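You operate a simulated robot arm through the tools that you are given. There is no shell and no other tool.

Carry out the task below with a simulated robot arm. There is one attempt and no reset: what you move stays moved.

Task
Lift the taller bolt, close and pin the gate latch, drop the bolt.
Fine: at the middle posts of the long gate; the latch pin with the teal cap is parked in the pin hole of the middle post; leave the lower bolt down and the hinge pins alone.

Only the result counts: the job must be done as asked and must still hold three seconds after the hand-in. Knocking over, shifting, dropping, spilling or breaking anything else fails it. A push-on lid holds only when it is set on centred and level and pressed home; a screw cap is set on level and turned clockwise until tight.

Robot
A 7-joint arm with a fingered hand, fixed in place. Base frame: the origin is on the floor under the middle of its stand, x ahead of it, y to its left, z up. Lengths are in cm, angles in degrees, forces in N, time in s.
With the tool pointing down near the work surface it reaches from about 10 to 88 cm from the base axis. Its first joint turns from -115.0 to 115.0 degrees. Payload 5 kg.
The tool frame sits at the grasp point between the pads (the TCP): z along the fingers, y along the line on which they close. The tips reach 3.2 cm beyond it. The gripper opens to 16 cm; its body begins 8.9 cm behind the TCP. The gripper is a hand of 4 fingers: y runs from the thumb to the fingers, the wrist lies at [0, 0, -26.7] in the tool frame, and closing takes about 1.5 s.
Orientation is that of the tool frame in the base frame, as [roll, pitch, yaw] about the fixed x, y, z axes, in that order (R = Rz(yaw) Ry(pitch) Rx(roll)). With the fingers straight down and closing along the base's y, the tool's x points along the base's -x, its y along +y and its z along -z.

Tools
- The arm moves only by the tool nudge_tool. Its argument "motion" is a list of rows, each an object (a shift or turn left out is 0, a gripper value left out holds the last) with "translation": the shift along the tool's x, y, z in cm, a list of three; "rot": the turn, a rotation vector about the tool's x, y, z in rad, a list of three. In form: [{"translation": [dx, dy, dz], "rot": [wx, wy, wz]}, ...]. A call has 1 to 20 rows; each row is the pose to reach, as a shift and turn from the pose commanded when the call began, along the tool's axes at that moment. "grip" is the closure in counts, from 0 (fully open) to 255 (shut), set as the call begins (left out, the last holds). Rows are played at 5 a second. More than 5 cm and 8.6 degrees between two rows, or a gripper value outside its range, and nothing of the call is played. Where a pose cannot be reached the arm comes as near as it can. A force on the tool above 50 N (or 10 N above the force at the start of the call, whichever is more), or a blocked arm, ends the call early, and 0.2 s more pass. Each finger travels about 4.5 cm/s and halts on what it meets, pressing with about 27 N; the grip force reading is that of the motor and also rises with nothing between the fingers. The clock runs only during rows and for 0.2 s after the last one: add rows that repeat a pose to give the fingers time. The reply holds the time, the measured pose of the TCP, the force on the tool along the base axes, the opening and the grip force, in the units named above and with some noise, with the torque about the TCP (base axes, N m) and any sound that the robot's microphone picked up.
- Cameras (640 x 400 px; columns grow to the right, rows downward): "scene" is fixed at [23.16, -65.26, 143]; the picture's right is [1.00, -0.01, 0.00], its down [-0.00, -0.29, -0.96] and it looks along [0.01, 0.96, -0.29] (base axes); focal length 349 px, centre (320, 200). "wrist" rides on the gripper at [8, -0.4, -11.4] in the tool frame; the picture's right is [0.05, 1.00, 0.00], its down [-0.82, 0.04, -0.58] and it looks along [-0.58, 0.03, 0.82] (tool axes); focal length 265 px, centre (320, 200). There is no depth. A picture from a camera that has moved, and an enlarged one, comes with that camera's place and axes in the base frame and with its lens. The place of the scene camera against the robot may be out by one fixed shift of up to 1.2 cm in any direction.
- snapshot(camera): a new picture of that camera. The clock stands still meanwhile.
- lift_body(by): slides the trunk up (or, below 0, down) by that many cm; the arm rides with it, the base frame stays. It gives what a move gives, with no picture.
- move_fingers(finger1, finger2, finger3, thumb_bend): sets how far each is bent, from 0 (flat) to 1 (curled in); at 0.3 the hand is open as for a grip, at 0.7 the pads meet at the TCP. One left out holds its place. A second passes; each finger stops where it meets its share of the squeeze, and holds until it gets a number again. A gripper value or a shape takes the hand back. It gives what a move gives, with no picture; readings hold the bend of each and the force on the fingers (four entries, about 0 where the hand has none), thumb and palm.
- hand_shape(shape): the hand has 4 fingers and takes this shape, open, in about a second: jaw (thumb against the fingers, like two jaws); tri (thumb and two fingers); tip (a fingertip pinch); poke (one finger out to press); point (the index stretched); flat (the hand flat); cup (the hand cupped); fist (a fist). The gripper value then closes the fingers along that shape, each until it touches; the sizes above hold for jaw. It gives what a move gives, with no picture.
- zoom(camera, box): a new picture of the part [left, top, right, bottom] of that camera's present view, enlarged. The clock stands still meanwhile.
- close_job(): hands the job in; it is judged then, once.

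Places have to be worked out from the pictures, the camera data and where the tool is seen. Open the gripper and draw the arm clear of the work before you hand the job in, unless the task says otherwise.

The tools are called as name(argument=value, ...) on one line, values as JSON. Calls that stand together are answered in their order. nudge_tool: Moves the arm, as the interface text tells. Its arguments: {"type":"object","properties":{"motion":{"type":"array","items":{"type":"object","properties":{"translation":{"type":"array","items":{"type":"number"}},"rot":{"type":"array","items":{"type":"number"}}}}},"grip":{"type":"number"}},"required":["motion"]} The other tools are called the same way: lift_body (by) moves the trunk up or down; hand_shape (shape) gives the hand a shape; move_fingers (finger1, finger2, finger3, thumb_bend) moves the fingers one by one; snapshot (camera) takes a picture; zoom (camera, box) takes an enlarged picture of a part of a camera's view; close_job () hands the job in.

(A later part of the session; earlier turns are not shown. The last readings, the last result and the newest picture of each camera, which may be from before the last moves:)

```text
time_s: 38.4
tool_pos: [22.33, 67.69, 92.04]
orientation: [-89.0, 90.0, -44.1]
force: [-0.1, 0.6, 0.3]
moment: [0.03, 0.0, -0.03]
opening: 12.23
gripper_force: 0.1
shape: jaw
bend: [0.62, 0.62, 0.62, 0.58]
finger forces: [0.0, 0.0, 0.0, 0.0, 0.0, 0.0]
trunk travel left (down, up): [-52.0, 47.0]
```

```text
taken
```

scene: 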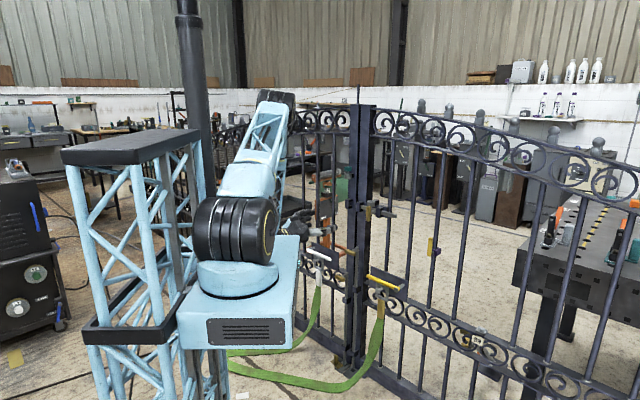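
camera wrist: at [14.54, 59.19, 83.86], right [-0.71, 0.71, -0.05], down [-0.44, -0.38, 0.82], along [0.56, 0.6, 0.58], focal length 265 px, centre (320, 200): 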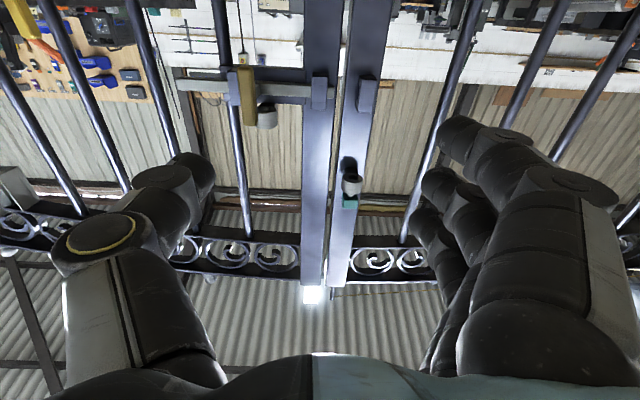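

From below the view gives the latch grip at (45.7, 77.8, 92.6), consistent with before. I'll slide right to line up with it and approach to ~9 cm.

nudge_tool(motion=[{"translation": [0, -3, 2]}, {"translation": [0, -6, 4]}, {"translation": [0, -9.3, 6.5]}, {"translation": [0, -9.3, 10]}, {"translation": [0, -9.3, 13]}])

snapshot(camera="wrist")

zoom(camera="scene", box=[310, 160, 430, 250])

```text
time_s: 39.5
tool_pos: [37.96, 70.2, 92.09]
orientation: [-125.0, 89.9, -80.0]
force: [-0.5, -1.1, -0.4]
moment: [-0.04, -0.02, 0.0]
opening: 12.2
gripper_force: 0.0
shape: jaw
bend: [0.62, 0.62, 0.62, 0.58]
finger forces: [0.1, 0.1, 0.1, 0.0, 0.0, 0.0]
trunk travel left (down, up): [-52.0, 47.0]
```

```text
taken
camera wrist: at [30.18, 61.81, 83.88], right [-0.71, 0.71, -0.05], down [-0.44, -0.38, 0.82], along [0.56, 0.6, 0.58], focal length 265 px, centre (320, 200)
```

wrist: 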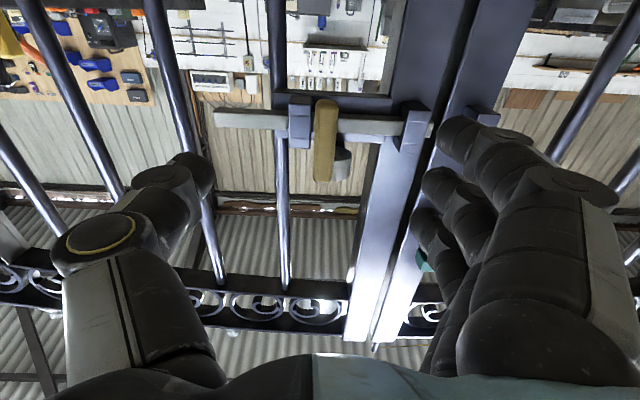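

```text
4.44 times, centred on (370, 205) of scene
camera zoom: at [23.16, -65.26, 143.0], right [1.0, -0.01, 0.0], down [0.0, -0.29, -0.96], along [0.01, 0.96, -0.29], focal length 1552 px, centre (98, 178)
```

zoom: 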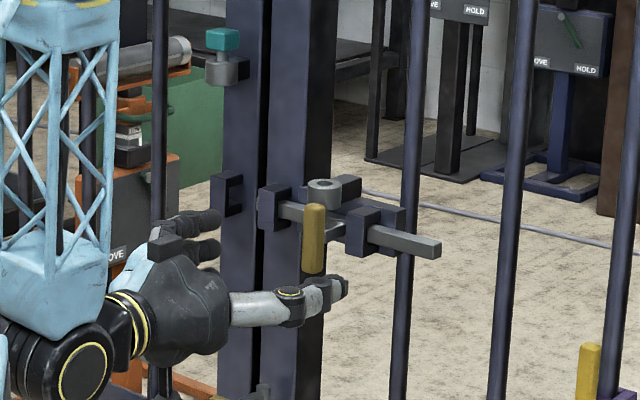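

The grip is centred between thumb and fingers. Advancing the last 9 cm.

nudge_tool(motion=[{"translation": [0, 0, 2.5]}, {"translation": [0, 0, 5]}, {"translation": [0, 0, 7.5]}, {"translation": [0, 0, 9.2]}])

snapshot(camera="wrist")

zoom(camera="scene", box=[320, 160, 420, 240])

```text
time_s: 40.5
tool_pos: [44.53, 76.75, 92.2]
orientation: [93.3, 90.0, 138.3]
force: [-0.4, 0.1, 0.1]
moment: [0.03, 0.0, 0.02]
opening: 12.2
gripper_force: 0.0
shape: jaw
bend: [0.62, 0.62, 0.62, 0.58]
finger forces: [0.0, 0.0, 0.1, 0.0, 0.0, 0.0]
trunk travel left (down, up): [-52.0, 47.0]
```

```text
taken
camera wrist: at [36.68, 68.34, 83.97], right [-0.71, 0.71, -0.05], down [-0.44, -0.38, 0.82], along [0.56, 0.6, 0.58], focal length 265 px, centre (320, 200)
```

wrist: 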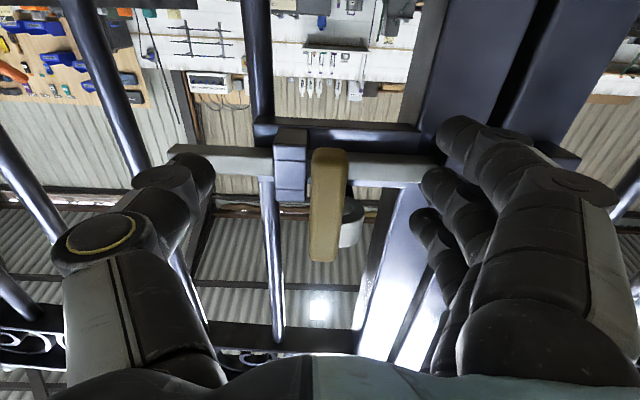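

```text
5.00 times, centred on (370, 200) of scene
camera zoom: at [23.16, -65.26, 143.0], right [1.0, -0.01, 0.0], down [0.0, -0.29, -0.96], along [0.01, 0.96, -0.29], focal length 1745 px, centre (70, 200)
```

zoom: 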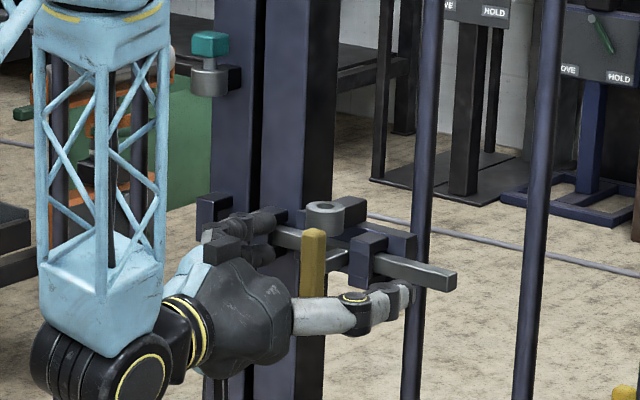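

The grip is inside the open hand. Closing on it now.

nudge_tool(motion=[{"translation": [0, 0, 0]}, {"translation": [0, 0, 0]}, {"translation": [0, 0, 0]}, {"translation": [0, 0, 0]}, {"translation": [0, 0, 0]}, {"translation": [0, 0, 0]}, {"translation": [0, 0, 0]}, {"translation": [0, 0, 0]}], grip=255)

snapshot(camera="wrist")

zoom(camera="scene", box=[320, 160, 420, 240])

```text
time_s: 42.4
tool_pos: [44.6, 76.75, 92.15]
orientation: [-97.2, 89.9, -52.2]
force: [0.3, 3.3, -0.8]
moment: [0.11, -0.12, 0.19]
opening: 1.32
gripper_force: 26.8
shape: jaw
bend: [0.71, 0.72, 0.74, 0.7]
finger forces: [7.4, 8.7, 6.6, 0.0, 22.3, 0.0]
trunk travel left (down, up): [-52.0, 47.0]
```

```text
taken
camera wrist: at [36.67, 68.34, 83.96], right [-0.71, 0.71, -0.05], down [-0.44, -0.38, 0.82], along [0.56, 0.6, 0.58], focal length 265 px, centre (320, 200)
```

wrist: 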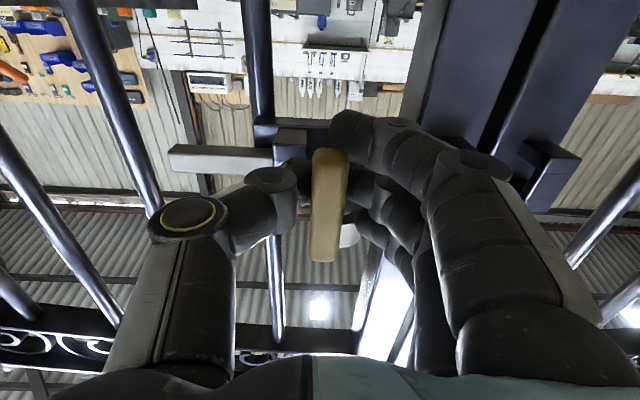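

```text
5.00 times, centred on (370, 200) of scene
camera zoom: at [23.16, -65.26, 143.0], right [1.0, -0.01, 0.0], down [0.0, -0.29, -0.96], along [0.01, 0.96, -0.29], focal length 1745 px, centre (70, 200)
```

zoom: 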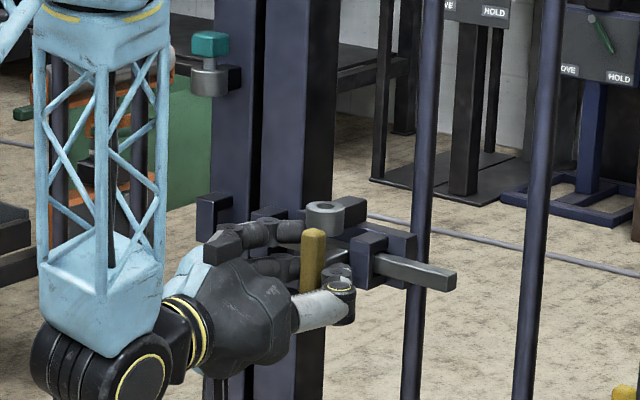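

Grip is held (22 N thumb, ~7–9 N each finger). Sliding the bar left by 2.5 cm first to feel resistance.

nudge_tool(motion=[{"translation": [0, 0.5, 0]}, {"translation": [0, 1, 0]}, {"translation": [0, 1.5, 0]}, {"translation": [0, 2, 0]}, {"translation": [0, 2.5, 0]}])

zoom(camera="scene", box=[320, 160, 420, 240])

snapshot(camera="wrist")

```text
time_s: 43.5
tool_pos: [42.83, 78.42, 92.1]
orientation: [30.0, 89.9, 74.9]
force: [1.4, -4.7, 0.0]
moment: [0.18, 0.06, -0.05]
opening: 1.08
gripper_force: 27.3
shape: jaw
bend: [0.71, 0.72, 0.76, 0.71]
finger forces: [7.1, 10.8, 0.0, 0.1, 22.9, 0.1]
trunk travel left (down, up): [-52.0, 47.0]
```

```text
5.00 times, centred on (370, 200) of scene
camera zoom: at [23.16, -65.26, 143.0], right [1.0, -0.01, 0.0], down [0.0, -0.29, -0.96], along [0.01, 0.96, -0.29], focal length 1745 px, centre (70, 200)
```

zoom: 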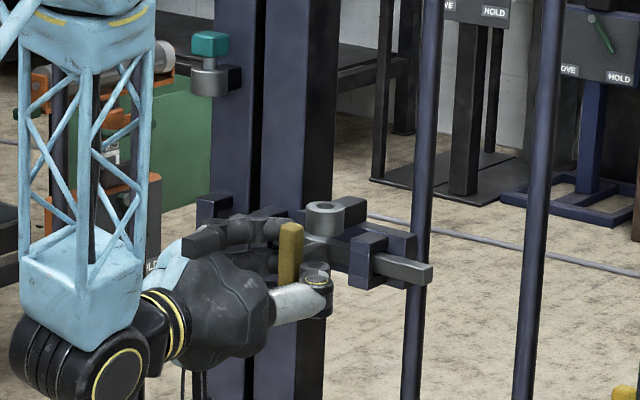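

```text
taken
camera wrist: at [35.06, 70.06, 83.93], right [-0.71, 0.71, -0.05], down [-0.44, -0.38, 0.82], along [0.56, 0.6, 0.58], focal length 265 px, centre (320, 200)
```

wrist: 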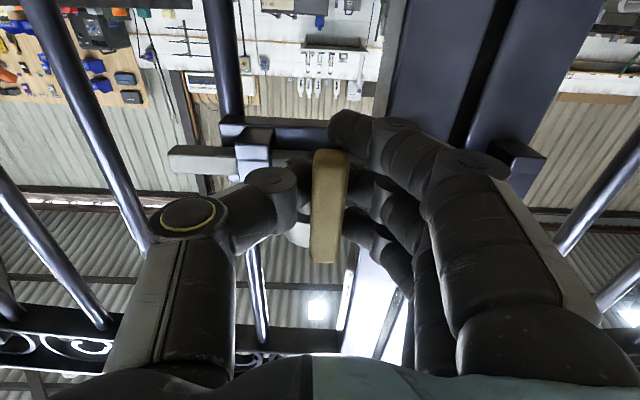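

The bar slides easily (right tail shortened, ~4 N). Continue left another 2.5 cm.

nudge_tool(motion=[{"translation": [0, 0.5, 0]}, {"translation": [0, 1, 0]}, {"translation": [0, 1.5, 0]}, {"translation": [0, 2, 0]}, {"translation": [0, 2.5, 0]}])

zoom(camera="scene", box=[320, 160, 420, 240])

snapshot(camera="wrist")

```text
time_s: 44.8
tool_pos: [40.98, 80.2, 92.17]
orientation: [10.6, 90.0, 55.6]
force: [5.2, -0.2, 3.1]
moment: [0.26, 0.02, -0.11]
opening: 1.04
gripper_force: 27.1
shape: jaw
bend: [0.71, 0.72, 0.76, 0.71]
finger forces: [7.8, 10.3, 0.0, 0.0, 22.1, 0.0]
trunk travel left (down, up): [-52.0, 47.0]
```

```text
5.00 times, centred on (370, 200) of scene
camera zoom: at [23.16, -65.26, 143.0], right [1.0, -0.01, 0.0], down [0.0, -0.29, -0.96], along [0.01, 0.96, -0.29], focal length 1745 px, centre (70, 200)
```

zoom: 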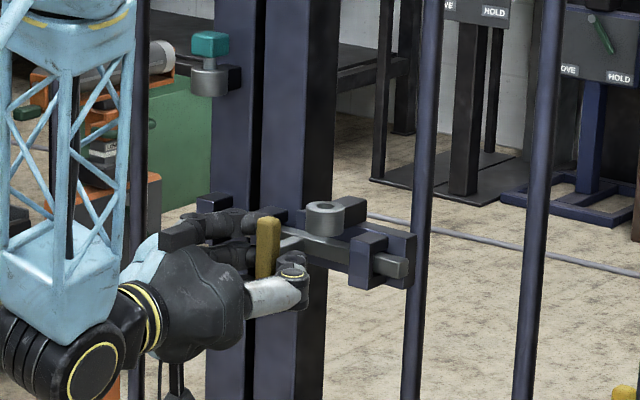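

```text
taken
camera wrist: at [33.27, 71.82, 83.9], right [-0.71, 0.71, -0.05], down [-0.44, -0.38, 0.81], along [0.56, 0.6, 0.58], focal length 265 px, centre (320, 200)
```

wrist: 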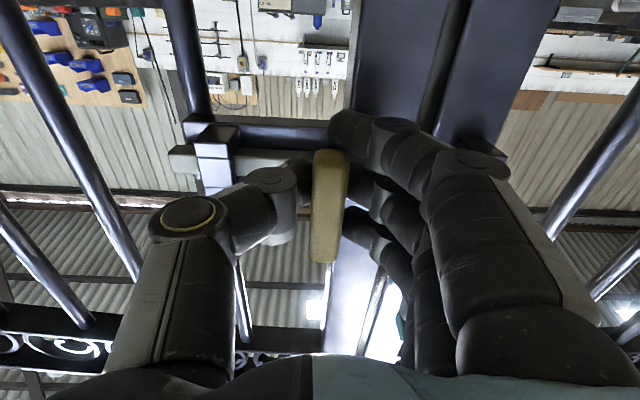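

Still sliding freely. Continue in half-centimetre steps watching for the stop.

nudge_tool(motion=[{"translation": [0, 0.4, 0]}, {"translation": [0, 0.8, 0]}, {"translation": [0, 1.2, 0]}])

zoom(camera="scene", box=[350, 185, 400, 225])

snapshot(camera="wrist")

```text
time_s: 45.5
tool_pos: [40.31, 81.04, 92.08]
orientation: [-103.7, 90.0, -58.9]
force: [5.8, -0.5, 1.4]
moment: [0.27, 0.06, -0.14]
opening: 1.01
gripper_force: 27.2
shape: jaw
bend: [0.7, 0.72, 0.76, 0.71]
finger forces: [7.8, 9.7, 0.1, 0.1, 23.4, 0.0]
trunk travel left (down, up): [-52.0, 47.0]
```

```text
10.00 times, centred on (375, 205) of scene
camera zoom: at [23.16, -65.26, 143.0], right [1.0, -0.01, 0.0], down [0.0, -0.29, -0.96], along [0.01, 0.96, -0.29], focal length 3491 px, centre (-230, 150)
```

zoom: 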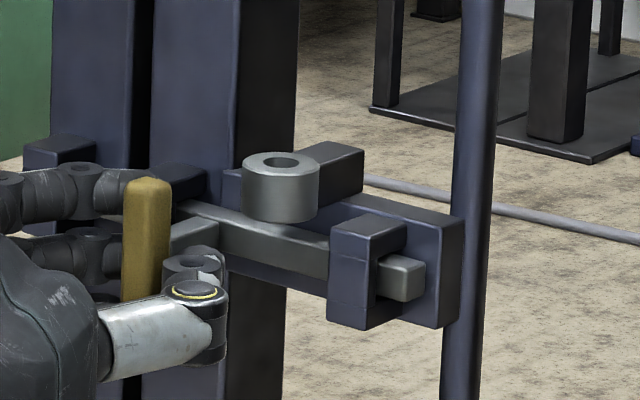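

```text
taken
camera wrist: at [32.51, 72.56, 83.91], right [-0.7, 0.71, -0.05], down [-0.44, -0.38, 0.82], along [0.56, 0.6, 0.58], focal length 265 px, centre (320, 200)
```

wrist: 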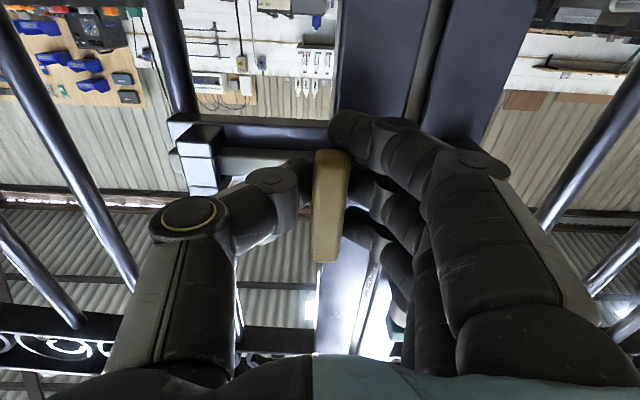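

The collar with the pin hole sits directly over the bar; travel hasn't ended yet. Continue in small steps until it stops.

nudge_tool(motion=[{"translation": [0, 0.3, 0]}, {"translation": [0, 0.6, 0]}, {"translation": [0, 0.9, 0]}, {"translation": [0, 1.2, 0]}])

zoom(camera="scene", box=[350, 185, 400, 225])

```text
time_s: 46.5
tool_pos: [39.81, 81.6, 92.04]
orientation: [-163.9, 89.9, -119.2]
force: [20.8, -39.0, -3.0]
moment: [0.27, -0.15, -1.04]
opening: 1.22
gripper_force: 27.0
shape: jaw
bend: [0.71, 0.72, 0.76, 0.71]
finger forces: [7.5, 3.2, 0.0, 0.0, 43.6, 0.1]
trunk travel left (down, up): [-52.0, 47.0]
```

```text
10.00 times, centred on (375, 205) of scene
camera zoom: at [23.16, -65.26, 143.0], right [1.0, -0.01, 0.0], down [0.0, -0.29, -0.96], along [0.01, 0.96, -0.29], focal length 3491 px, centre (-230, 150)
```

zoom: 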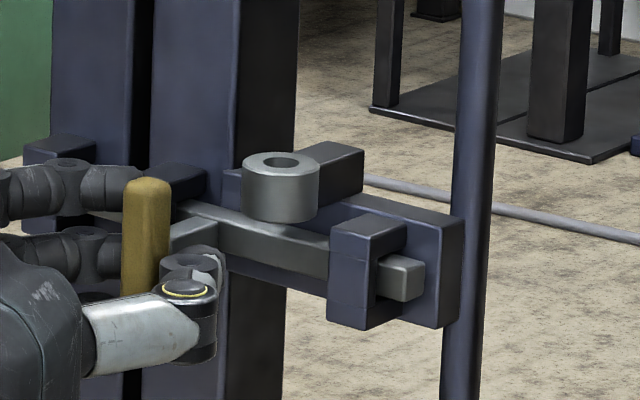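

The bar has come to a firm stop (44 N, no more motion; total travel ≈6 cm). I'll relax the push, open the hand and back off to inspect.

nudge_tool(motion=[{"translation": [0, -0.4, 0]}, {"translation": [0, -0.7, 0]}, {"translation": [0, -0.7, 0]}, {"translation": [0, -0.7, 0]}], grip=100)

nudge_tool(motion=[{"translation": [0, 0, -0.5]}, {"translation": [0, 0, -2.5]}, {"translation": [0, 0, -5]}, {"translation": [0, 0, -8]}, {"translation": [0, 0, -11]}, {"translation": [0, 0, -14]}, {"translation": [0, 0, -17]}], grip=60)

zoom(camera="scene", box=[335, 175, 405, 225])

snapshot(camera="wrist")

```text
time_s: 47.5
tool_pos: [39.83, 81.43, 92.18]
orientation: [-66.9, 90.0, -22.0]
force: [-0.8, -0.2, 0.2]
moment: [0.03, -0.02, 0.01]
opening: 9.69
gripper_force: 0.1
shape: jaw
bend: [0.71, 0.71, 0.71, 0.69]
finger forces: [0.0, 0.0, 0.0, 0.1, 0.0, 0.0]
trunk travel left (down, up): [-52.0, 47.0]
```

```text
time_s: 49.1
tool_pos: [27.77, 69.45, 92.24]
orientation: [177.8, 89.9, -137.4]
force: [0.3, -0.1, 0.0]
moment: [0.01, -0.02, -0.03]
opening: 12.21
gripper_force: 0.0
shape: jaw
bend: [0.62, 0.62, 0.62, 0.58]
finger forces: [0.0, 0.0, 0.0, 0.0, 0.0, 0.0]
trunk travel left (down, up): [-52.0, 47.0]
```

```text
8.00 times, centred on (370, 200) of scene
camera zoom: at [23.16, -65.26, 143.0], right [1.0, -0.01, 0.0], down [0.0, -0.29, -0.96], along [0.01, 0.96, -0.29], focal length 2793 px, centre (-80, 200)
```

zoom: 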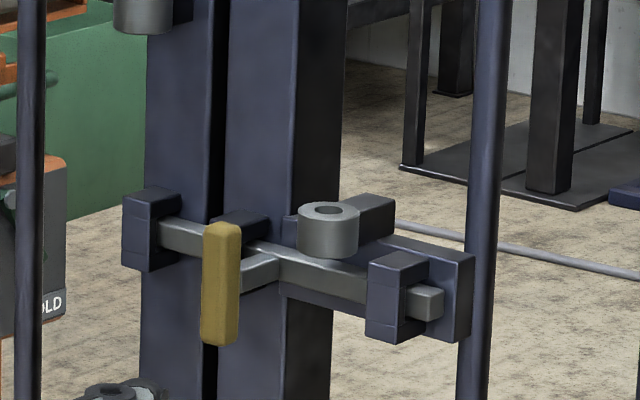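

```text
taken
camera wrist: at [19.9, 61.05, 83.94], right [-0.71, 0.71, -0.05], down [-0.44, -0.38, 0.81], along [0.56, 0.6, 0.58], focal length 265 px, centre (320, 200)
```

wrist: 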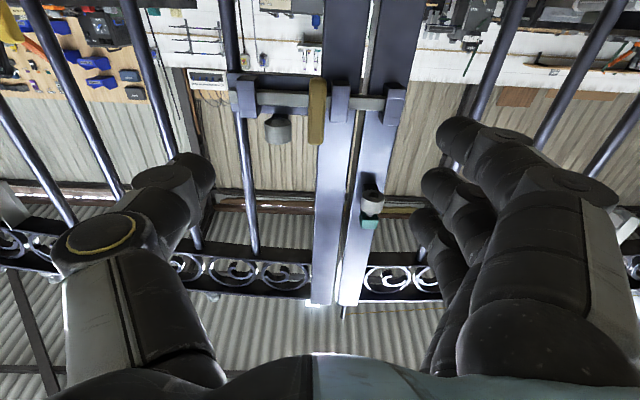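

The bar now spans into the keeper on the left post — the latch is closed. Now the pin: I'll zoom on it and the collar to measure their offset.

zoom(camera="scene", box=[340, 160, 390, 200])

zoom(camera="scene", box=[340, 165, 400, 215])

zoom(camera="wrist", box=[220, 60, 420, 260])

```text
10.00 times, centred on (365, 180) of scene
camera zoom: at [23.16, -65.26, 143.0], right [1.0, -0.01, 0.0], down [0.0, -0.29, -0.96], along [0.01, 0.96, -0.29], focal length 3491 px, centre (-130, 400)
```

zoom: 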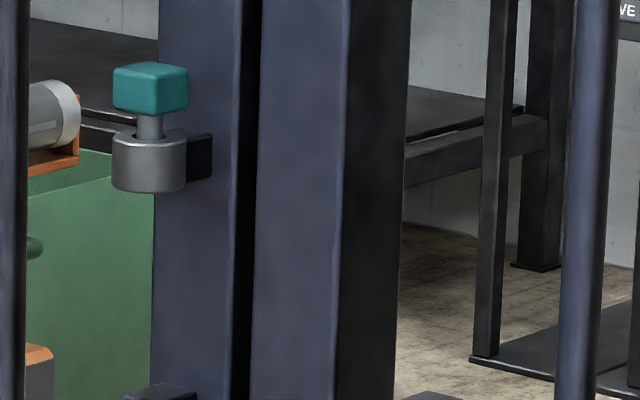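

```text
8.00 times, centred on (370, 190) of scene
camera zoom: at [23.16, -65.26, 143.0], right [1.0, -0.01, 0.0], down [0.0, -0.29, -0.96], along [0.01, 0.96, -0.29], focal length 2793 px, centre (-80, 280)
```

zoom: 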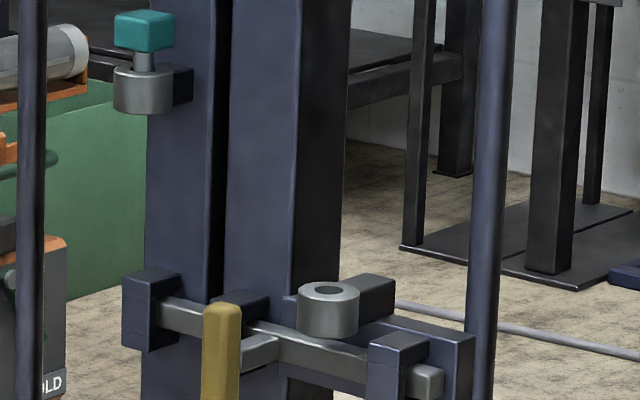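

```text
2.00 times, centred on (320, 160) of wrist
camera zoom: at [19.9, 61.05, 83.94], right [-0.71, 0.71, -0.05], down [-0.44, -0.38, 0.81], along [0.56, 0.6, 0.58], focal length 531 px, centre (320, 280)
```

zoom: 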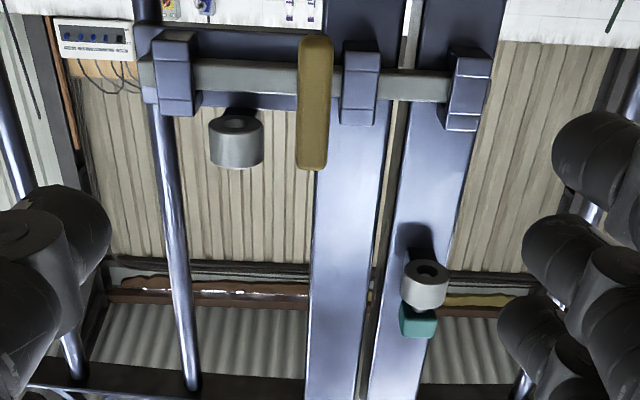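

The parked pin: teal cap on a ~1.2 cm shaft, standing in a collar on the left post; the latch collar sits slightly in front of the bar so the pin will block the handle arm from sliding back. I'll raise the trunk to pin height and try the fingertip pinch shape in free space to see where the tips meet.

lift_body(by=16)

hand_shape(shape="tip")

snapshot(camera="wrist")

snapshot(camera="scene")

```text
time_s: 51.0
tool_pos: [27.68, 69.48, 108.1]
orientation: [-98.4, 90.0, -53.5]
force: [0.3, 0.7, 0.3]
moment: [0.0, 0.02, -0.01]
opening: 12.22
gripper_force: 0.2
shape: jaw
bend: [0.62, 0.62, 0.62, 0.58]
finger forces: [0.0, 0.0, 0.0, 0.1, 0.0, 0.0]
trunk travel left (down, up): [-68.0, 31.0]
```

```text
time_s: 51.9
tool_pos: [27.73, 69.44, 108.01]
orientation: [-80.5, 90.0, -35.5]
force: [0.0, -0.4, -0.2]
moment: [-0.04, 0.01, 0.0]
opening: 16.0
gripper_force: 0.0
shape: tip
bend: [0.01, 0.3, 0.01, 0.3]
finger forces: [0.0, 0.0, 0.1, 0.1, 0.0, 0.1]
trunk travel left (down, up): [-68.0, 31.0]
```

```text
taken
camera wrist: at [19.93, 61.05, 99.91], right [-0.71, 0.71, -0.05], down [-0.44, -0.38, 0.82], along [0.56, 0.6, 0.58], focal length 265 px, centre (320, 200)
```

wrist: 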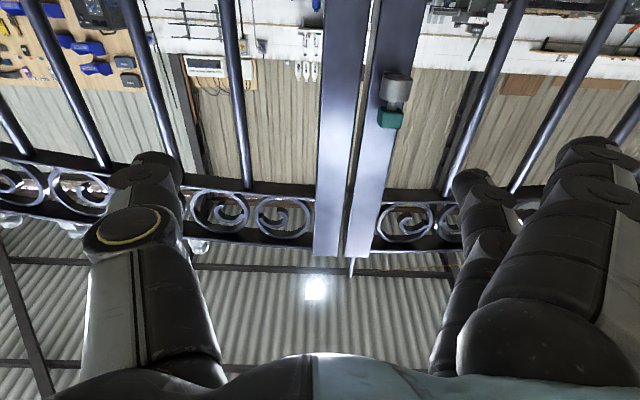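

```text
taken
```

scene: 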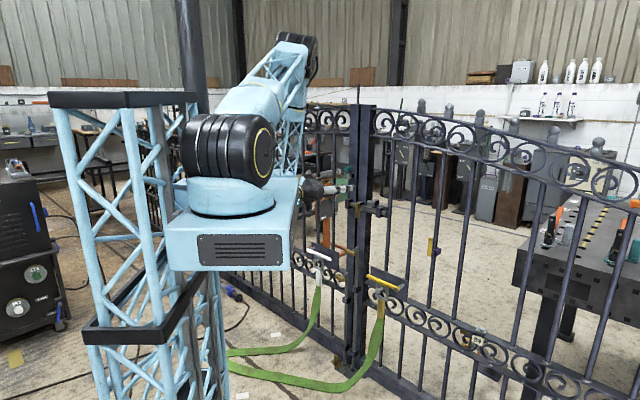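

In "tip" shape the middle finger opposes the thumb while the other two stretch out flat, which could poke the gate. I'll use jaw instead with fingers set individually (middle finger and thumb pinching), and move to about 12 cm from the cap, tilted 25° down and yawed to match the cap's faces.

hand_shape(shape="jaw")

nudge_tool(motion=[{"translation": [-1.3, 1.1, 2.0], "rot": [-0.054, 0.087, -0.012]}, {"translation": [-2.6, 2.2, 4.0], "rot": [-0.109, 0.173, -0.024]}, {"translation": [-4, 3.4, 6.4], "rot": [-0.163, 0.26, -0.036]}, {"translation": [-5.3, 4.6, 9], "rot": [-0.217, 0.347, -0.048]}, {"translation": [-6.6, 5.7, 12], "rot": [-0.271, 0.433, -0.06]}])

snapshot(camera="wrist")

zoom(camera="scene", box=[290, 140, 410, 230])

```text
time_s: 52.8
tool_pos: [27.74, 69.39, 107.97]
orientation: [95.2, 90.0, 140.2]
force: [0.2, 0.0, -0.3]
moment: [0.03, -0.05, 0.02]
opening: 15.98
gripper_force: 0.0
shape: jaw
bend: [0.3, 0.3, 0.3, 0.3]
finger forces: [0.1, 0.1, 0.0, 0.0, 0.0, 0.0]
trunk travel left (down, up): [-68.0, 31.0]
```

```text
time_s: 54.0
tool_pos: [32.37, 82.09, 114.65]
orientation: [180.0, 64.9, -119.3]
force: [-0.4, 1.0, 0.9]
moment: [-0.01, 0.03, 0.03]
opening: 15.98
gripper_force: 0.0
shape: jaw
bend: [0.3, 0.3, 0.3, 0.3]
finger forces: [0.0, 0.0, 0.0, 0.1, 0.0, 0.0]
trunk travel left (down, up): [-68.0, 31.0]
```

```text
taken
camera wrist: at [25.85, 69.79, 111.97], right [-0.88, 0.47, -0.05], down [-0.12, -0.13, 0.98], along [0.45, 0.87, 0.18], focal length 265 px, centre (320, 200)
```

wrist: 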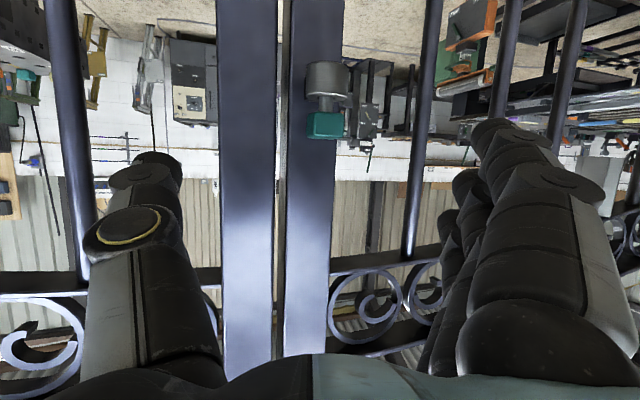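

```text
4.44 times, centred on (350, 185) of scene
camera zoom: at [23.16, -65.26, 143.0], right [1.0, -0.01, 0.0], down [0.0, -0.29, -0.96], along [0.01, 0.96, -0.29], focal length 1552 px, centre (187, 267)
```

zoom: 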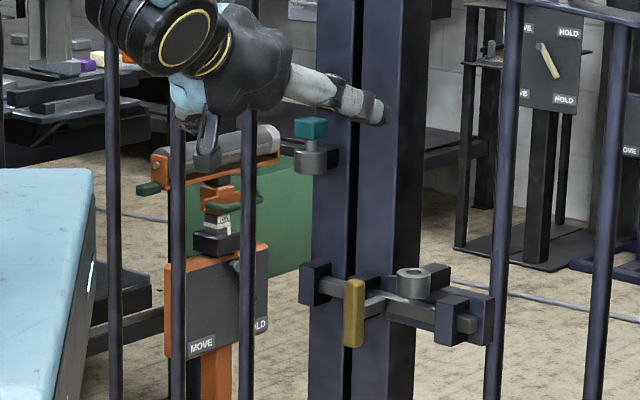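

The cap is visible near the image centre. Zooming to see its faces and shaft.

zoom(camera="wrist", box=[270, 40, 380, 160])

zoom(camera="scene", box=[345, 160, 385, 190])

```text
3.33 times, centred on (325, 100) of wrist
camera zoom: at [25.85, 69.79, 111.97], right [-0.88, 0.47, -0.05], down [-0.12, -0.13, 0.98], along [0.45, 0.87, 0.18], focal length 885 px, centre (303, 533)
```

zoom: 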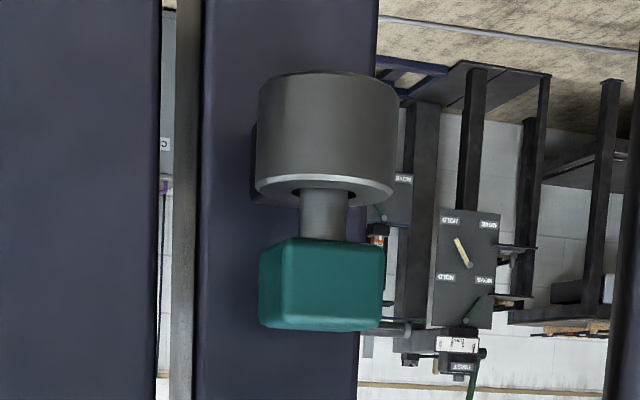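

```text
13.33 times, centred on (365, 175) of scene
camera zoom: at [23.16, -65.26, 143.0], right [1.0, -0.01, 0.0], down [0.0, -0.29, -0.96], along [0.01, 0.96, -0.29], focal length 4654 px, centre (-280, 533)
```

zoom: 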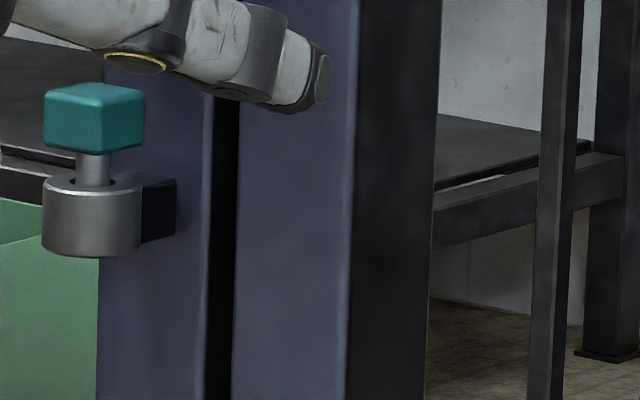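

Combining wrist views gives the cap centre at about (36.5, 90.7, 109.6), aligned with the gate (so the scene camera is ~1 cm off in x). I'll yaw the hand back square to the gate and go to a pre-grasp point 8 cm from the cap.

nudge_tool(motion=[{"translation": [0.11, 0.98, 0.43], "rot": [0.083, 0, 0.039]}, {"translation": [0.22, 1.95, 0.86], "rot": [0.165, 0, 0.077]}, {"translation": [0.33, 2.93, 1.3], "rot": [0.248, 0, 0.116]}])

move_fingers(finger1=0.3, finger2=0.5, finger3=0.3, thumb_bend=0.5)

snapshot(camera="wrist")

zoom(camera="scene", box=[310, 140, 400, 210])

```text
time_s: 54.8
tool_pos: [30.07, 84.49, 113.81]
orientation: [-179.7, 65.0, -134.8]
force: [0.5, 0.3, -0.1]
moment: [0.0, 0.0, -0.03]
opening: 16.03
gripper_force: 0.0
shape: jaw
bend: [0.3, 0.3, 0.3, 0.3]
finger forces: [0.0, 0.1, 0.0, 0.1, 0.0, 0.1]
trunk travel left (down, up): [-68.0, 31.0]
```

```text
time_s: 55.8
tool_pos: [30.21, 84.32, 113.84]
orientation: [179.9, 65.1, -135.0]
force: [-0.1, 0.4, -0.6]
moment: [-0.03, -0.04, 0.0]
opening: 13.15
gripper_force: 0.1
shape: fingers
bend: [0.3, 0.5, 0.3, 0.5]
finger forces: [0.0, 0.0, 0.1, 0.0, 0.1, 0.0]
trunk travel left (down, up): [-68.0, 31.0]
```

```text
taken
camera wrist: at [20.71, 74.32, 111.2], right [-0.72, 0.69, -0.05], down [-0.16, -0.1, 0.98], along [0.67, 0.72, 0.18], focal length 265 px, centre (320, 200)
```

wrist: 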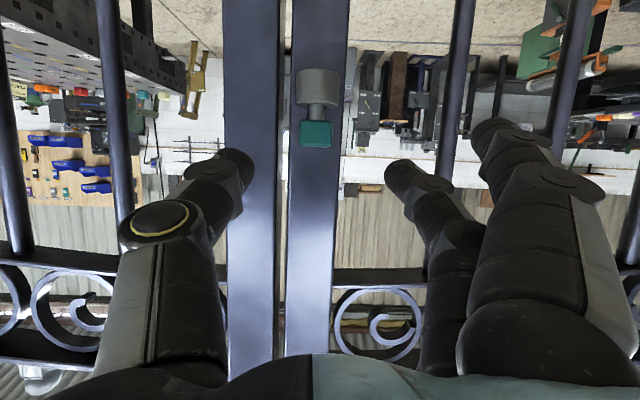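

```text
5.71 times, centred on (355, 175) of scene
camera zoom: at [23.16, -65.26, 143.0], right [1.0, -0.01, 0.0], down [0.0, -0.29, -0.96], along [0.01, 0.96, -0.29], focal length 1995 px, centre (120, 343)
```

zoom: 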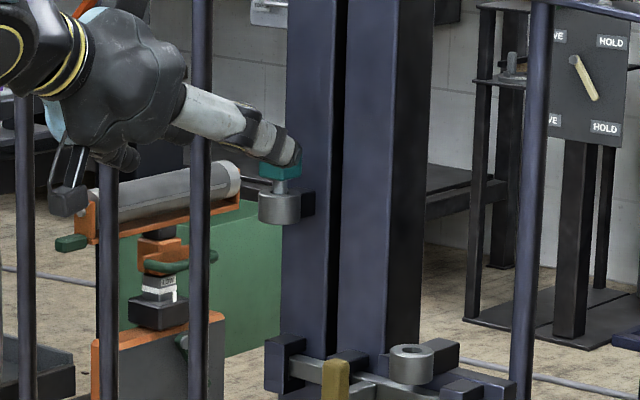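

The cap sits on the approach axis, centred between thumb and middle finger. I'll advance 6 cm and check.

nudge_tool(motion=[{"translation": [0, -0.1, 2]}, {"translation": [0, -0.1, 4]}, {"translation": [0, -0.1, 6]}])

snapshot(camera="wrist")

zoom(camera="scene", box=[325, 150, 395, 200])

```text
time_s: 56.6
tool_pos: [34.09, 88.21, 111.17]
orientation: [-179.8, 65.0, -134.9]
force: [0.1, -0.7, -0.9]
moment: [0.01, 0.03, -0.01]
opening: 13.16
gripper_force: 0.0
shape: fingers
bend: [0.3, 0.5, 0.3, 0.5]
finger forces: [0.0, 0.1, 0.0, 0.1, 0.1, 0.0]
trunk travel left (down, up): [-68.0, 31.0]
```

```text
taken
camera wrist: at [24.68, 78.12, 108.53], right [-0.72, 0.69, -0.05], down [-0.16, -0.1, 0.98], along [0.67, 0.72, 0.18], focal length 265 px, centre (320, 200)
```

wrist: 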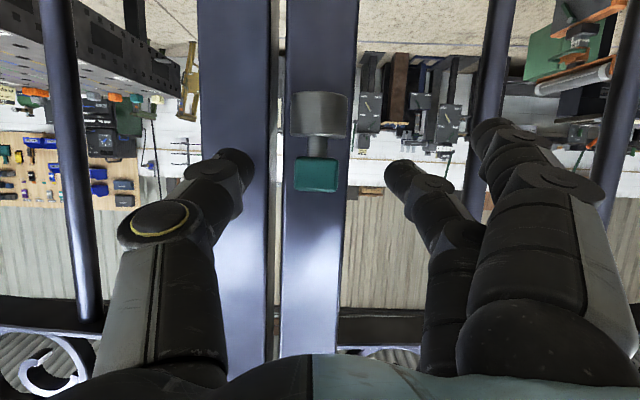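

```text
8.00 times, centred on (360, 175) of scene
camera zoom: at [23.16, -65.26, 143.0], right [1.0, -0.01, 0.0], down [0.0, -0.29, -0.96], along [0.01, 0.96, -0.29], focal length 2793 px, centre (0, 400)
```

zoom: 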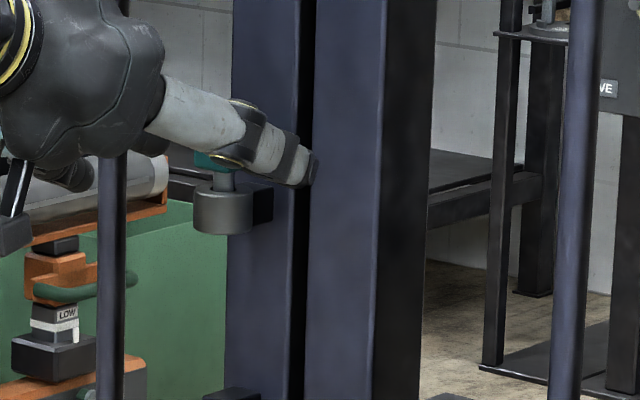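

Zooming the wrist view to refine the cap's distance before the last advance.

zoom(camera="wrist", box=[270, 80, 370, 210])

```text
3.08 times, centred on (320, 145) of wrist
camera zoom: at [24.68, 78.12, 108.53], right [-0.72, 0.69, -0.05], down [-0.16, -0.1, 0.98], along [0.67, 0.72, 0.18], focal length 817 px, centre (320, 369)
```

zoom: 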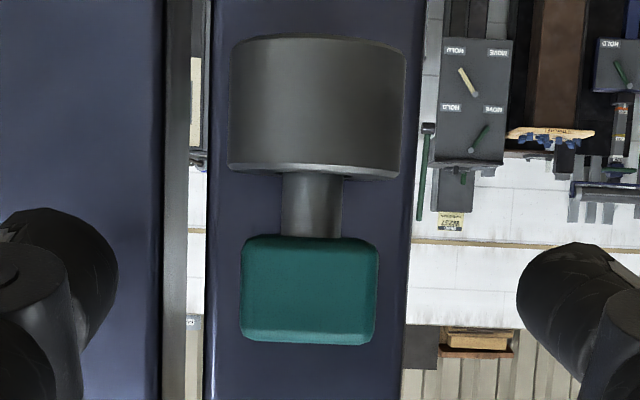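

The cap centre works out near n≈88.8 cm from base along the gate normal, 38.05 along the gate, z≈109.8. I'll advance 1.3 cm with a 0.2 cm correction and then bend the thumb and middle finger toward the cap.

nudge_tool(motion=[{"translation": [0.1, -0.1, 0.6]}, {"translation": [0.2, -0.2, 1.3]}, {"translation": [0.2, -0.2, 1.3]}])

move_fingers(finger2=0.6, thumb_bend=0.6)

snapshot(camera="wrist")

zoom(camera="scene", box=[325, 150, 395, 200])

```text
time_s: 57.4
tool_pos: [34.97, 88.8, 110.56]
orientation: [180.0, 64.9, -135.0]
force: [-0.3, 0.1, 0.8]
moment: [0.0, 0.04, -0.02]
opening: 13.18
gripper_force: 0.1
shape: fingers
bend: [0.3, 0.5, 0.3, 0.5]
finger forces: [0.0, 0.0, 0.0, 0.0, 0.0, 0.1]
trunk travel left (down, up): [-68.0, 31.0]
```

```text
time_s: 58.4
tool_pos: [35.05, 88.91, 110.67]
orientation: [-180.0, 65.1, -135.0]
force: [0.1, 0.5, -0.3]
moment: [0.02, 0.02, 0.06]
opening: 11.16
gripper_force: 0.1
shape: fingers
bend: [0.3, 0.6, 0.3, 0.6]
finger forces: [0.0, 0.0, 0.1, 0.0, 0.1, 0.0]
trunk travel left (down, up): [-68.0, 31.0]
```

```text
taken
camera wrist: at [25.56, 78.7, 107.9], right [-0.72, 0.69, -0.05], down [-0.16, -0.1, 0.98], along [0.67, 0.72, 0.18], focal length 265 px, centre (320, 200)
```

wrist: 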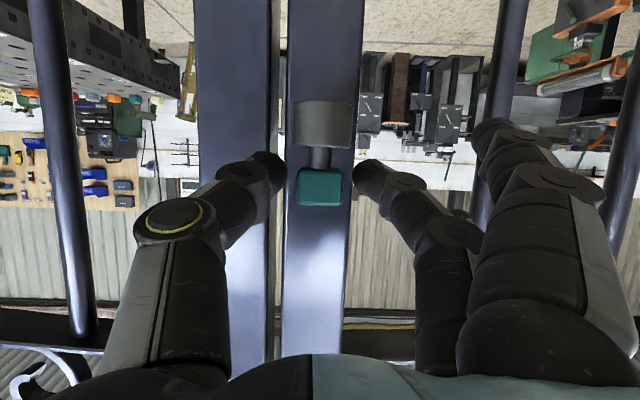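

```text
8.00 times, centred on (360, 175) of scene
camera zoom: at [23.16, -65.26, 143.0], right [1.0, -0.01, 0.0], down [0.0, -0.29, -0.96], along [0.01, 0.96, -0.29], focal length 2793 px, centre (0, 400)
```

zoom: 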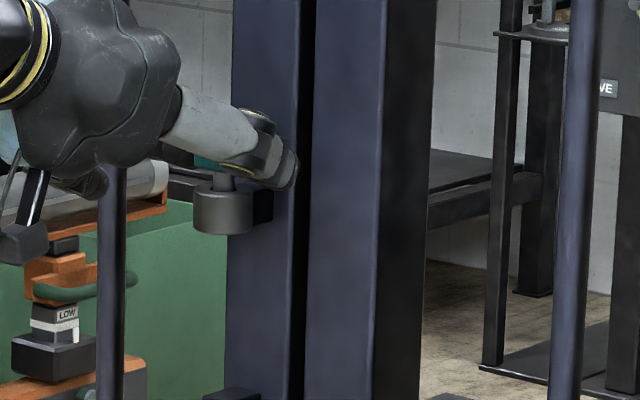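

Geometry checks out: the cap lies on the finger line about 1.4 cm past the TCP. I'll close the thumb and middle finger onto the cap.

move_fingers(finger2=0.66, thumb_bend=0.66)

zoom(camera="wrist", box=[230, 80, 410, 230])

```text
time_s: 59.4
tool_pos: [35.06, 88.84, 110.54]
orientation: [180.0, 65.1, -135.0]
force: [0.3, -0.5, 0.4]
moment: [-0.01, 0.0, 0.0]
opening: 10.36
gripper_force: 2.8
shape: fingers
bend: [0.3, 0.64, 0.3, 0.65]
finger forces: [0.1, 2.8, 0.0, 0.0, 3.0, 0.0]
trunk travel left (down, up): [-68.0, 31.0]
```

```text
2.67 times, centred on (320, 155) of wrist
camera zoom: at [25.57, 78.7, 107.89], right [-0.72, 0.69, -0.05], down [-0.16, -0.1, 0.98], along [0.67, 0.72, 0.18], focal length 708 px, centre (320, 320)
```

zoom: 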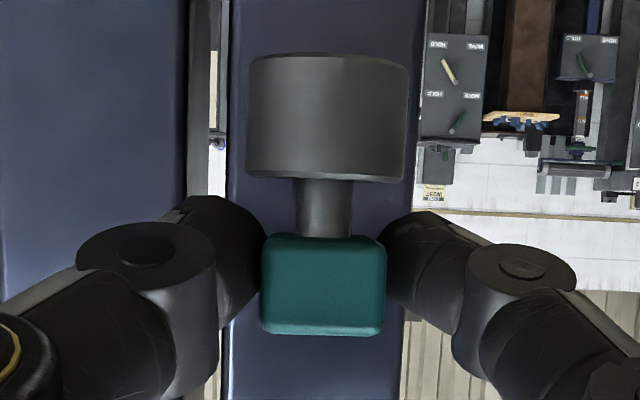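

Both pads touch the cap (~3 N each) but a bit low on it. I'll open slightly, raise 0.5 cm and pinch again for a more central hold.

move_fingers(finger2=0.6, thumb_bend=0.6)

nudge_tool(motion=[{"translation": [-0.3, 0, 0]}, {"translation": [-0.6, 0, 0]}, {"translation": [-0.6, 0, 0]}])

move_fingers(finger2=0.72, thumb_bend=0.72)

zoom(camera="wrist", box=[230, 80, 410, 230])

zoom(camera="scene", box=[335, 155, 385, 195])

```text
time_s: 60.4
tool_pos: [34.97, 88.85, 110.6]
orientation: [180.0, 65.0, -135.0]
force: [0.1, 0.3, -0.6]
moment: [0.0, 0.05, 0.02]
opening: 11.06
gripper_force: 0.1
shape: fingers
bend: [0.3, 0.6, 0.3, 0.6]
finger forces: [0.1, 0.1, 0.0, 0.1, 0.0, 0.0]
trunk travel left (down, up): [-68.0, 31.0]
```

```text
time_s: 61.2
tool_pos: [35.17, 88.89, 111.14]
orientation: [180.0, 65.0, -134.9]
force: [-0.5, 1.0, 0.2]
moment: [-0.03, -0.01, -0.01]
opening: 11.08
gripper_force: 0.0
shape: fingers
bend: [0.3, 0.6, 0.3, 0.6]
finger forces: [0.1, 0.0, 0.1, 0.0, 0.1, 0.0]
trunk travel left (down, up): [-68.0, 31.0]
```

```text
time_s: 62.2
tool_pos: [35.32, 88.94, 111.18]
orientation: [-179.9, 65.0, -134.9]
force: [0.0, -0.1, -0.1]
moment: [0.0, -0.01, -0.03]
opening: 10.0
gripper_force: 9.8
shape: fingers
bend: [0.3, 0.64, 0.3, 0.68]
finger forces: [0.0, 9.6, 0.0, 0.0, 10.0, 0.0]
trunk travel left (down, up): [-68.0, 31.0]
```

```text
2.67 times, centred on (320, 155) of wrist
camera zoom: at [25.75, 78.79, 108.47], right [-0.72, 0.69, -0.05], down [-0.16, -0.1, 0.98], along [0.67, 0.72, 0.18], focal length 708 px, centre (320, 320)
```

zoom: 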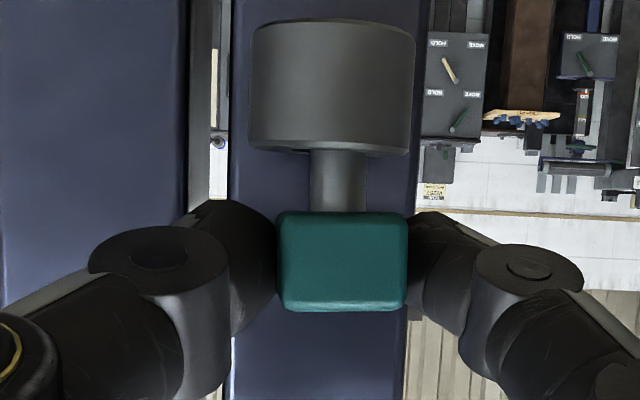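

```text
10.00 times, centred on (360, 175) of scene
camera zoom: at [23.16, -65.26, 143.0], right [1.0, -0.01, 0.0], down [0.0, -0.29, -0.96], along [0.01, 0.96, -0.29], focal length 3491 px, centre (-80, 450)
```

zoom: 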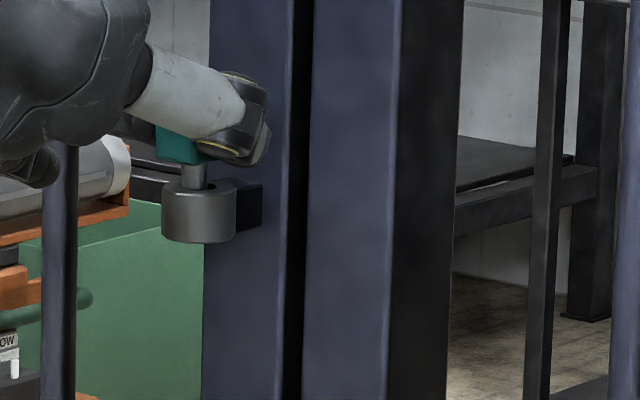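

Pinch now reads ~10 N each side with a central hold. I'll squeeze a little harder and lift straight up 1.5 cm to test.

move_fingers(finger2=0.74, thumb_bend=0.76)

nudge_tool(motion=[{"translation": [-0.272, 0, -0.127]}, {"translation": [-0.544, 0, -0.254]}, {"translation": [-0.816, 0, -0.38]}, {"translation": [-1.088, 0, -0.507]}, {"translation": [-1.36, 0, -0.634]}])

zoom(camera="wrist", box=[230, 80, 410, 230])

zoom(camera="scene", box=[335, 155, 385, 195])

```text
time_s: 63.2
tool_pos: [35.33, 88.8, 111.17]
orientation: [180.0, 65.0, -134.9]
force: [4.9, -5.5, -0.9]
moment: [-0.2, -0.15, -0.09]
opening: 9.62
gripper_force: 13.4
shape: fingers
bend: [0.3, 0.63, 0.3, 0.7]
finger forces: [0.1, 9.7, 0.0, 0.0, 17.0, 0.0]
trunk travel left (down, up): [-68.0, 31.0]
```

```text
time_s: 64.4
tool_pos: [35.13, 88.86, 112.63]
orientation: [-179.9, 65.1, -135.0]
force: [3.1, -2.2, -1.9]
moment: [-0.17, -0.11, -0.08]
opening: 9.52
gripper_force: 12.9
shape: fingers
bend: [0.3, 0.62, 0.3, 0.71]
finger forces: [0.1, 11.0, 0.1, 0.0, 14.1, 0.0]
trunk travel left (down, up): [-68.0, 31.0]
```

```text
2.67 times, centred on (320, 155) of wrist
camera zoom: at [25.7, 78.77, 110.03], right [-0.72, 0.69, -0.05], down [-0.16, -0.1, 0.98], along [0.67, 0.72, 0.18], focal length 708 px, centre (320, 320)
```

zoom: 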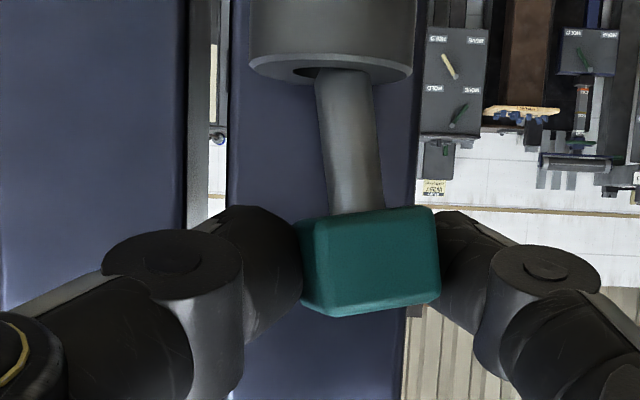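

```text
10.00 times, centred on (360, 175) of scene
camera zoom: at [23.16, -65.26, 143.0], right [1.0, -0.01, 0.0], down [0.0, -0.29, -0.96], along [0.01, 0.96, -0.29], focal length 3491 px, centre (-80, 450)
```

zoom: 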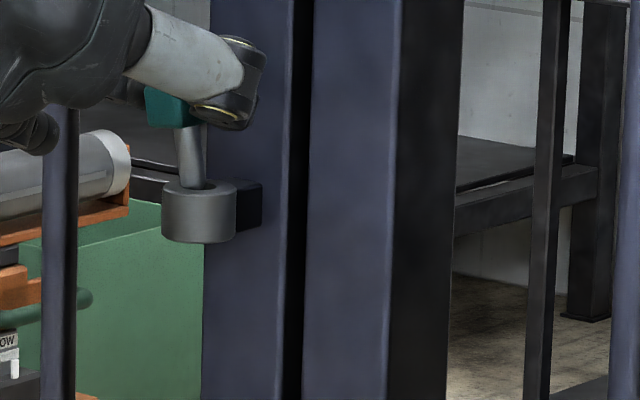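

The stiffer thumb pushed the cap left and tilted the pin about 6°. I'll rebalance: ease the thumb and bend the middle finger more so the cap recentres and the shaft stands upright.

move_fingers(finger2=0.77, thumb_bend=0.69)

zoom(camera="wrist", box=[230, 80, 410, 230])

zoom(camera="scene", box=[335, 155, 385, 195])

```text
time_s: 65.4
tool_pos: [35.11, 88.93, 112.62]
orientation: [-180.0, 65.0, -134.9]
force: [0.3, 0.1, -1.3]
moment: [-0.01, 0.02, 0.0]
opening: 10.13
gripper_force: 7.3
shape: fingers
bend: [0.3, 0.64, 0.3, 0.67]
finger forces: [0.1, 7.7, 0.1, 0.0, 7.5, 0.0]
trunk travel left (down, up): [-68.0, 31.0]
```

```text
2.67 times, centred on (320, 155) of wrist
camera zoom: at [25.72, 78.77, 109.99], right [-0.72, 0.69, -0.05], down [-0.16, -0.1, 0.98], along [0.67, 0.72, 0.18], focal length 708 px, centre (320, 320)
```

zoom: 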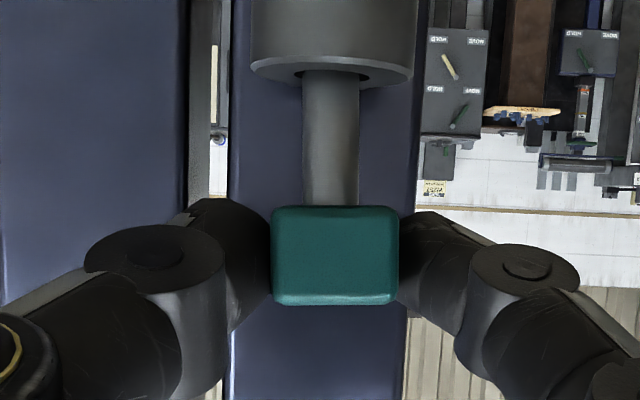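

```text
10.00 times, centred on (360, 175) of scene
camera zoom: at [23.16, -65.26, 143.0], right [1.0, -0.01, 0.0], down [0.0, -0.29, -0.96], along [0.01, 0.96, -0.29], focal length 3491 px, centre (-80, 450)
```

zoom: 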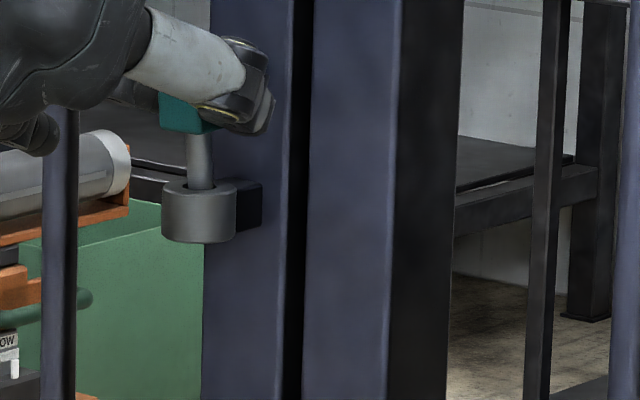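

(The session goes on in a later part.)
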